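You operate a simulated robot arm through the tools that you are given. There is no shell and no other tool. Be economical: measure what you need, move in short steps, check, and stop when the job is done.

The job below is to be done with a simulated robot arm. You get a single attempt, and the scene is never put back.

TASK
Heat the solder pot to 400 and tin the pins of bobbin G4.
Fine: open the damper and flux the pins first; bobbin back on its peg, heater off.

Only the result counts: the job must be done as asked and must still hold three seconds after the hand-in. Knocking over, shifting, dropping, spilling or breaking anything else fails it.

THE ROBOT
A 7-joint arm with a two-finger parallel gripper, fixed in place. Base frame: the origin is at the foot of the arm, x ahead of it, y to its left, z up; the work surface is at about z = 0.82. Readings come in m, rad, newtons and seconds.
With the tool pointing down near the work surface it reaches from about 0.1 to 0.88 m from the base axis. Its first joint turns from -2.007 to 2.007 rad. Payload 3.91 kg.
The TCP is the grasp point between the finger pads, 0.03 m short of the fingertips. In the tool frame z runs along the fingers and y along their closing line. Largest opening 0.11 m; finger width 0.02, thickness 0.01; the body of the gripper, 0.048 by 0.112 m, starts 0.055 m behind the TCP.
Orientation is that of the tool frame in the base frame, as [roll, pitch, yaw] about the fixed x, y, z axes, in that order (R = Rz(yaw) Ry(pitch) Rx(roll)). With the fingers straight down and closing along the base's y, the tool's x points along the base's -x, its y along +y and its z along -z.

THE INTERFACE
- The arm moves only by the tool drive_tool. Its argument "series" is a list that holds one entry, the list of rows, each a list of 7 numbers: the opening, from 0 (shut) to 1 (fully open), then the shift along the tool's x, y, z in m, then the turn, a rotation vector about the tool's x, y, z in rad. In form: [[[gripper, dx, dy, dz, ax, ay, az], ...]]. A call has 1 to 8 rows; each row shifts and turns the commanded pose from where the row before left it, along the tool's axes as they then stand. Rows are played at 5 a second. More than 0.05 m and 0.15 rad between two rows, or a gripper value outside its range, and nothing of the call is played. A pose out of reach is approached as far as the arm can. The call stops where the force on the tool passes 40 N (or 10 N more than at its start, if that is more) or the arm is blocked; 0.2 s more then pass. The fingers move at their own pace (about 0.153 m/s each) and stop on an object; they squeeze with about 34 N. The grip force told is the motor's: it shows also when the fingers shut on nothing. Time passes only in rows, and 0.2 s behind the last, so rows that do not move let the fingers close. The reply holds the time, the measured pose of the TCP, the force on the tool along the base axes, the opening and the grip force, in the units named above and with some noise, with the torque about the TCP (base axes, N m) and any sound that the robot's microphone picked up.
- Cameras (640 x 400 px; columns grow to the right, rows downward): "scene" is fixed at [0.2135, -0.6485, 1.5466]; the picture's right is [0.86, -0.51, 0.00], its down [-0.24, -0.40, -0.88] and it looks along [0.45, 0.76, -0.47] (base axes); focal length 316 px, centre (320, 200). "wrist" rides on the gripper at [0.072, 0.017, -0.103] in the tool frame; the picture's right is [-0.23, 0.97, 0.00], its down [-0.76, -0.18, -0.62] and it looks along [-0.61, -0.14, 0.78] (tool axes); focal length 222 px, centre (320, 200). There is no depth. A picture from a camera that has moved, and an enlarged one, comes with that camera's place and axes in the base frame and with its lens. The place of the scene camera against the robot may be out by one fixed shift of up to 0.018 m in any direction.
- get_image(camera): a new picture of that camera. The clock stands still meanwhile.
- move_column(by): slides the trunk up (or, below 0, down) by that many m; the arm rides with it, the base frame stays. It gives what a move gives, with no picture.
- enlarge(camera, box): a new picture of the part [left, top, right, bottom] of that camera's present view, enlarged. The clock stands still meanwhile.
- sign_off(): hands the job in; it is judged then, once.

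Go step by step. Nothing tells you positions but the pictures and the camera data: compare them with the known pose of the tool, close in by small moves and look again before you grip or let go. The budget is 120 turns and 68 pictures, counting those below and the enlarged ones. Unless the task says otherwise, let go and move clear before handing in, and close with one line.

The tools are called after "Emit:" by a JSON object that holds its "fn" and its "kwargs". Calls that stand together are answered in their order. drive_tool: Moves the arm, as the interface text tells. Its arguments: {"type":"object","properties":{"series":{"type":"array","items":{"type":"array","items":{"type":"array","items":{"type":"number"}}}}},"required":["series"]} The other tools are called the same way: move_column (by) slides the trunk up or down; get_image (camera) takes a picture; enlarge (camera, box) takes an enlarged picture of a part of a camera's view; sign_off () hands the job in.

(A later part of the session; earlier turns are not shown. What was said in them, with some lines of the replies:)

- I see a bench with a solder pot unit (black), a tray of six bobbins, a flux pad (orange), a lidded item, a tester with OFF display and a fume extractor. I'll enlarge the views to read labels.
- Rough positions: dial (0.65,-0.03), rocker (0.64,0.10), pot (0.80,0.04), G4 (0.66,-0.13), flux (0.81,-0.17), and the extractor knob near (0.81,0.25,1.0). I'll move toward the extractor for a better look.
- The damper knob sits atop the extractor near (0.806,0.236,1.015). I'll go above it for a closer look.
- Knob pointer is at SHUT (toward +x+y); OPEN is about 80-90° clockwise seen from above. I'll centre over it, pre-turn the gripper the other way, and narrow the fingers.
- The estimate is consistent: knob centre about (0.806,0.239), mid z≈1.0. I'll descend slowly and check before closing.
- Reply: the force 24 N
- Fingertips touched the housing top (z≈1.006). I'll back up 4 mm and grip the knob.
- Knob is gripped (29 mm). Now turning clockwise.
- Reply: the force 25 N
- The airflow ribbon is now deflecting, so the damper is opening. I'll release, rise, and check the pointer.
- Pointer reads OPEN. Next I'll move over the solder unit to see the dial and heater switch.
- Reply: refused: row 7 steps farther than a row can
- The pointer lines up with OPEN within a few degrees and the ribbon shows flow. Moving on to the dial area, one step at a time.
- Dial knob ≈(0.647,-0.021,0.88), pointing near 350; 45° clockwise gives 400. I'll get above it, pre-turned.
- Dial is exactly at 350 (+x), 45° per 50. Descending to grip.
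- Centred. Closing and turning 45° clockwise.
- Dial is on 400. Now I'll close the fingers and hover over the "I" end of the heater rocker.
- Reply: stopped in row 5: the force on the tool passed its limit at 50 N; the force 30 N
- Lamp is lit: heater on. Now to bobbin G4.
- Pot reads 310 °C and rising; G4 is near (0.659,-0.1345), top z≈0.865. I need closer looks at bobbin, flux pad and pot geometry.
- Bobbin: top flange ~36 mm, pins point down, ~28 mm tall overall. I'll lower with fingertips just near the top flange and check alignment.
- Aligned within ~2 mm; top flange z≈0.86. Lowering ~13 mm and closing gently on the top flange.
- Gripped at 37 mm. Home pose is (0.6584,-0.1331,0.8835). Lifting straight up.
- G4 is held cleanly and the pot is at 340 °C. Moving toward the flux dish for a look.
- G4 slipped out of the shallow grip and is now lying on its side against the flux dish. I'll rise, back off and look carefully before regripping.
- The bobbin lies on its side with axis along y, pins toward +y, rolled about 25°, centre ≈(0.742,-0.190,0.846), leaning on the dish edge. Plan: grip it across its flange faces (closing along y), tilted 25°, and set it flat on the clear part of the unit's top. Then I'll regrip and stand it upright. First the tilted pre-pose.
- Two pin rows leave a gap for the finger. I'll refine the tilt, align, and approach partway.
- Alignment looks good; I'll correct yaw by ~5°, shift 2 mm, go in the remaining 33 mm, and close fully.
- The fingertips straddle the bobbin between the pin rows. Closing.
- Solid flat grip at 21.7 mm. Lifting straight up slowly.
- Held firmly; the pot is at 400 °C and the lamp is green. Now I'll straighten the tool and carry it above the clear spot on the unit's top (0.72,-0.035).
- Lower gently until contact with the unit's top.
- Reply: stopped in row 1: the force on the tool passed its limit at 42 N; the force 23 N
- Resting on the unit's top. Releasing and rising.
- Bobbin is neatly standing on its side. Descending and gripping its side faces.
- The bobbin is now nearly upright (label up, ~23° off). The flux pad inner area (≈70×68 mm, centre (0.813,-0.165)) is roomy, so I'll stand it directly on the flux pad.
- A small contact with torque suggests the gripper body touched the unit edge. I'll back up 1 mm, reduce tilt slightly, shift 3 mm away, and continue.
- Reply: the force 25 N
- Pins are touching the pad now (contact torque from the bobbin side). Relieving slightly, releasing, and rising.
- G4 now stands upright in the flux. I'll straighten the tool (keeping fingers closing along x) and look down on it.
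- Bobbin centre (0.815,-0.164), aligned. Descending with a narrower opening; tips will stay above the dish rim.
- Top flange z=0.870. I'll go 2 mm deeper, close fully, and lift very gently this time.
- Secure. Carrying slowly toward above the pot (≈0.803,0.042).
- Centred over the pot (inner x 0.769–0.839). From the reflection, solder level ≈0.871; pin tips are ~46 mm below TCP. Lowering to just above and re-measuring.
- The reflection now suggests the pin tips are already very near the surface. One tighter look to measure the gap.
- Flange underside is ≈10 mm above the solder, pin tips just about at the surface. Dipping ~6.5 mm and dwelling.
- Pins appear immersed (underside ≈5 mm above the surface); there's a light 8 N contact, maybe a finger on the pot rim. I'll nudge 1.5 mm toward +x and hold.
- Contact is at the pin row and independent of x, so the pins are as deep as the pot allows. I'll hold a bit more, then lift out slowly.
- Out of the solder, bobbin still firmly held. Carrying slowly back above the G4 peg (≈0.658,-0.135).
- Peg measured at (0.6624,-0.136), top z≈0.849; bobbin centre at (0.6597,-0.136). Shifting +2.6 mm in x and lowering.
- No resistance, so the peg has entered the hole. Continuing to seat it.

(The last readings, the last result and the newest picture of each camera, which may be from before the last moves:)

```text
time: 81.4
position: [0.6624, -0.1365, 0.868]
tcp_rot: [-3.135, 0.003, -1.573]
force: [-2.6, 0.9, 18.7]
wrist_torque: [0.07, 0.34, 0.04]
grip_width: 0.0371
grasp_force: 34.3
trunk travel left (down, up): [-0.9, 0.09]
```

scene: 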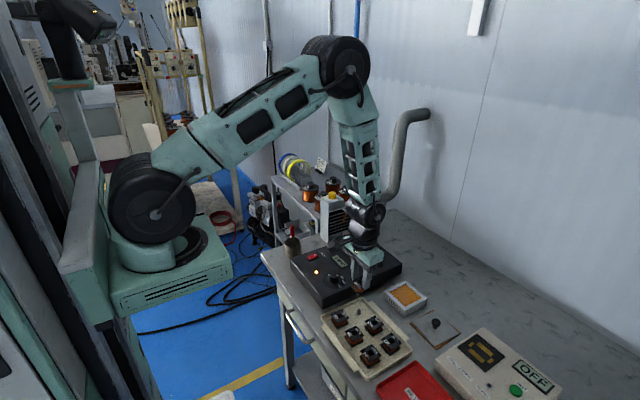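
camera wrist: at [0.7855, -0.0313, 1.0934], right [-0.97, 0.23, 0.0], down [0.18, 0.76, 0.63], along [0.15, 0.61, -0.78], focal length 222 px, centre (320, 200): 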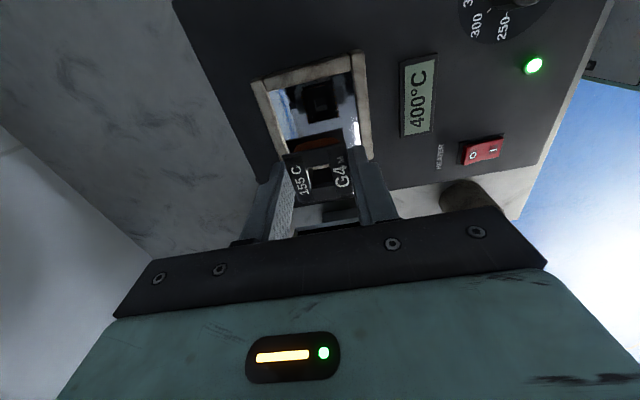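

Firm seat at TCP z 0.868. Relieving slightly, opening just enough, and rising straight up.

Emit:
{"fn": "drive_tool", "kwargs": {"series": [[[0, 0, 0, -0.001, 0, 0, 0], [0.41, 0, 0, 0, 0, 0, 0], [0.41, 0, 0, 0, 0, 0, 0], [0.41, 0, 0, -0.01, 0, 0, 0], [0.41, 0, 0, -0.02, 0, 0, 0], [0.41, 0, 0, -0.03, 0, 0, 0], [0.41, 0, 0, -0.04, 0, 0, 0], [0.41, 0, 0, -0.03, 0, 0, 0]]]}}

```text
time: 83.2
position: [0.663, -0.1363, 0.9989]
tcp_rot: [-3.135, 0.003, -1.572]
force: [0.1, 0.6, -1.1]
wrist_torque: [0.03, -0.02, -0.02]
grip_width: 0.0449
grasp_force: 0.1
trunk travel left (down, up): [-0.9, 0.09]
```

Now closing the fingers and moving over the rocker's "O" end (0.662,0.111).

Emit:
{"fn": "drive_tool", "kwargs": {"series": [[[0.2, -0.04, 0, 0, 0, 0, 0], [0, -0.042, 0, 0, 0, 0, 0], [0, -0.042, 0, 0, 0, 0, 0], [0, -0.042, 0, 0, 0, 0, 0], [0, -0.042, 0, 0, 0, 0, 0], [0, -0.04, 0, 0, 0, 0, 0], [0, 0, 0, 0.04, 0, 0, 0], [0, 0, 0, 0.025, 0, 0, 0]]]}}

```text
time: 85.0
position: [0.6624, 0.1113, 0.9336]
tcp_rot: [-3.135, 0.003, -1.573]
force: [-0.8, -0.5, 0.4]
wrist_torque: [0.0, 0.02, 0.0]
grip_width: 0.0
grasp_force: 33.7
trunk travel left (down, up): [-0.9, 0.09]
```

Emit:
{"fn": "drive_tool", "kwargs": {"series": [[[0, 0, 0, 0.01, 0, 0, 0], [0, 0, 0, 0.006, 0, 0, 0], [0, 0, 0, 0.004, 0, 0, 0], [0, 0, 0, 0.004, 0, 0, 0], [0, 0, 0, 0.004, 0, 0, 0], [0, 0, 0, 0.004, 0, 0, 0]]]}}

Emit:
{"fn": "drive_tool", "kwargs": {"series": [[[0, 0, 0, -0.03, 0, 0, 0], [0, 0, 0, -0.045, 0, 0, 0], [0, 0.0, 0, -0.045, 0, 0, 0], [0, -0.04, 0, 0, 0, 0, 0], [0, -0.04, 0, 0, 0, 0, 0]]]}}

```text
time: 86.2
position: [0.6619, 0.1113, 0.9089]
tcp_rot: [-3.131, 0.003, -1.571]
force: [-9.9, -5.3, 26.2]
wrist_torque: [-0.16, 0.5, 0.07]
grip_width: 0.0
grasp_force: 34.4
trunk travel left (down, up): [-0.9, 0.09]
stopped in row 6: the force on the tool passed its limit at 46 N (the readings are from after the stop); the commanded pose is now the measured one
```

```text
time: 87.5
position: [0.6629, 0.1907, 1.0258]
tcp_rot: [-3.135, 0.002, -1.572]
force: [0.4, 0.0, -0.2]
wrist_torque: [0.03, 0.03, 0.01]
grip_width: 0.0
grasp_force: 34.0
trunk travel left (down, up): [-0.9, 0.09]
```

One picture left: checking the display/lamp and G4 in its tray together.

Emit:
{"fn": "enlarge", "kwargs": {"camera": "scene", "box": [280, 230, 430, 350]}}

```text
3.33 times, centred on (355, 290) of scene
camera zoom: at [0.2135, -0.6485, 1.5466], right [0.86, -0.51, 0.0], down [-0.24, -0.4, -0.88], along [0.45, 0.76, -0.47], focal length 1053 px, centre (203, -100)
```

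zoom: 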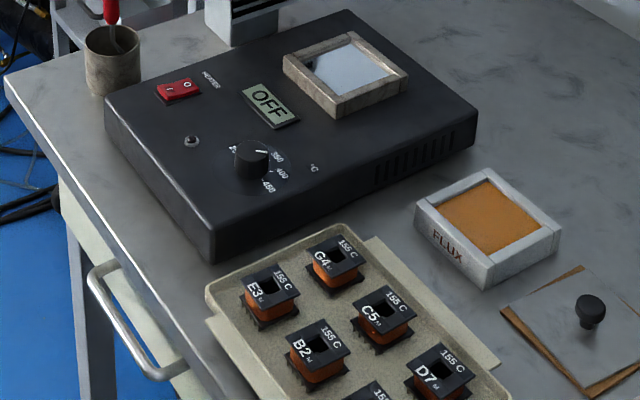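

The display reads OFF and the lamp is dark, so the heater is off. G4 sits upright and flat on its peg, in line with the other bobbins, and nothing else looks moved. The gripper is clear and empty, so I'm handing in.

Emit:
{"fn": "sign_off", "kwargs": {}}

```text
The job is handed in.
```

G4's pins were fluxed and held about 4 s in the pot at 400 °C with the damper open; G4 is back on its peg and the heater is off. I dropped G4 once on the way to the flux (it landed against the dish and I picked it up again), and the pictures were not clear enough to confirm the tin on the pins.
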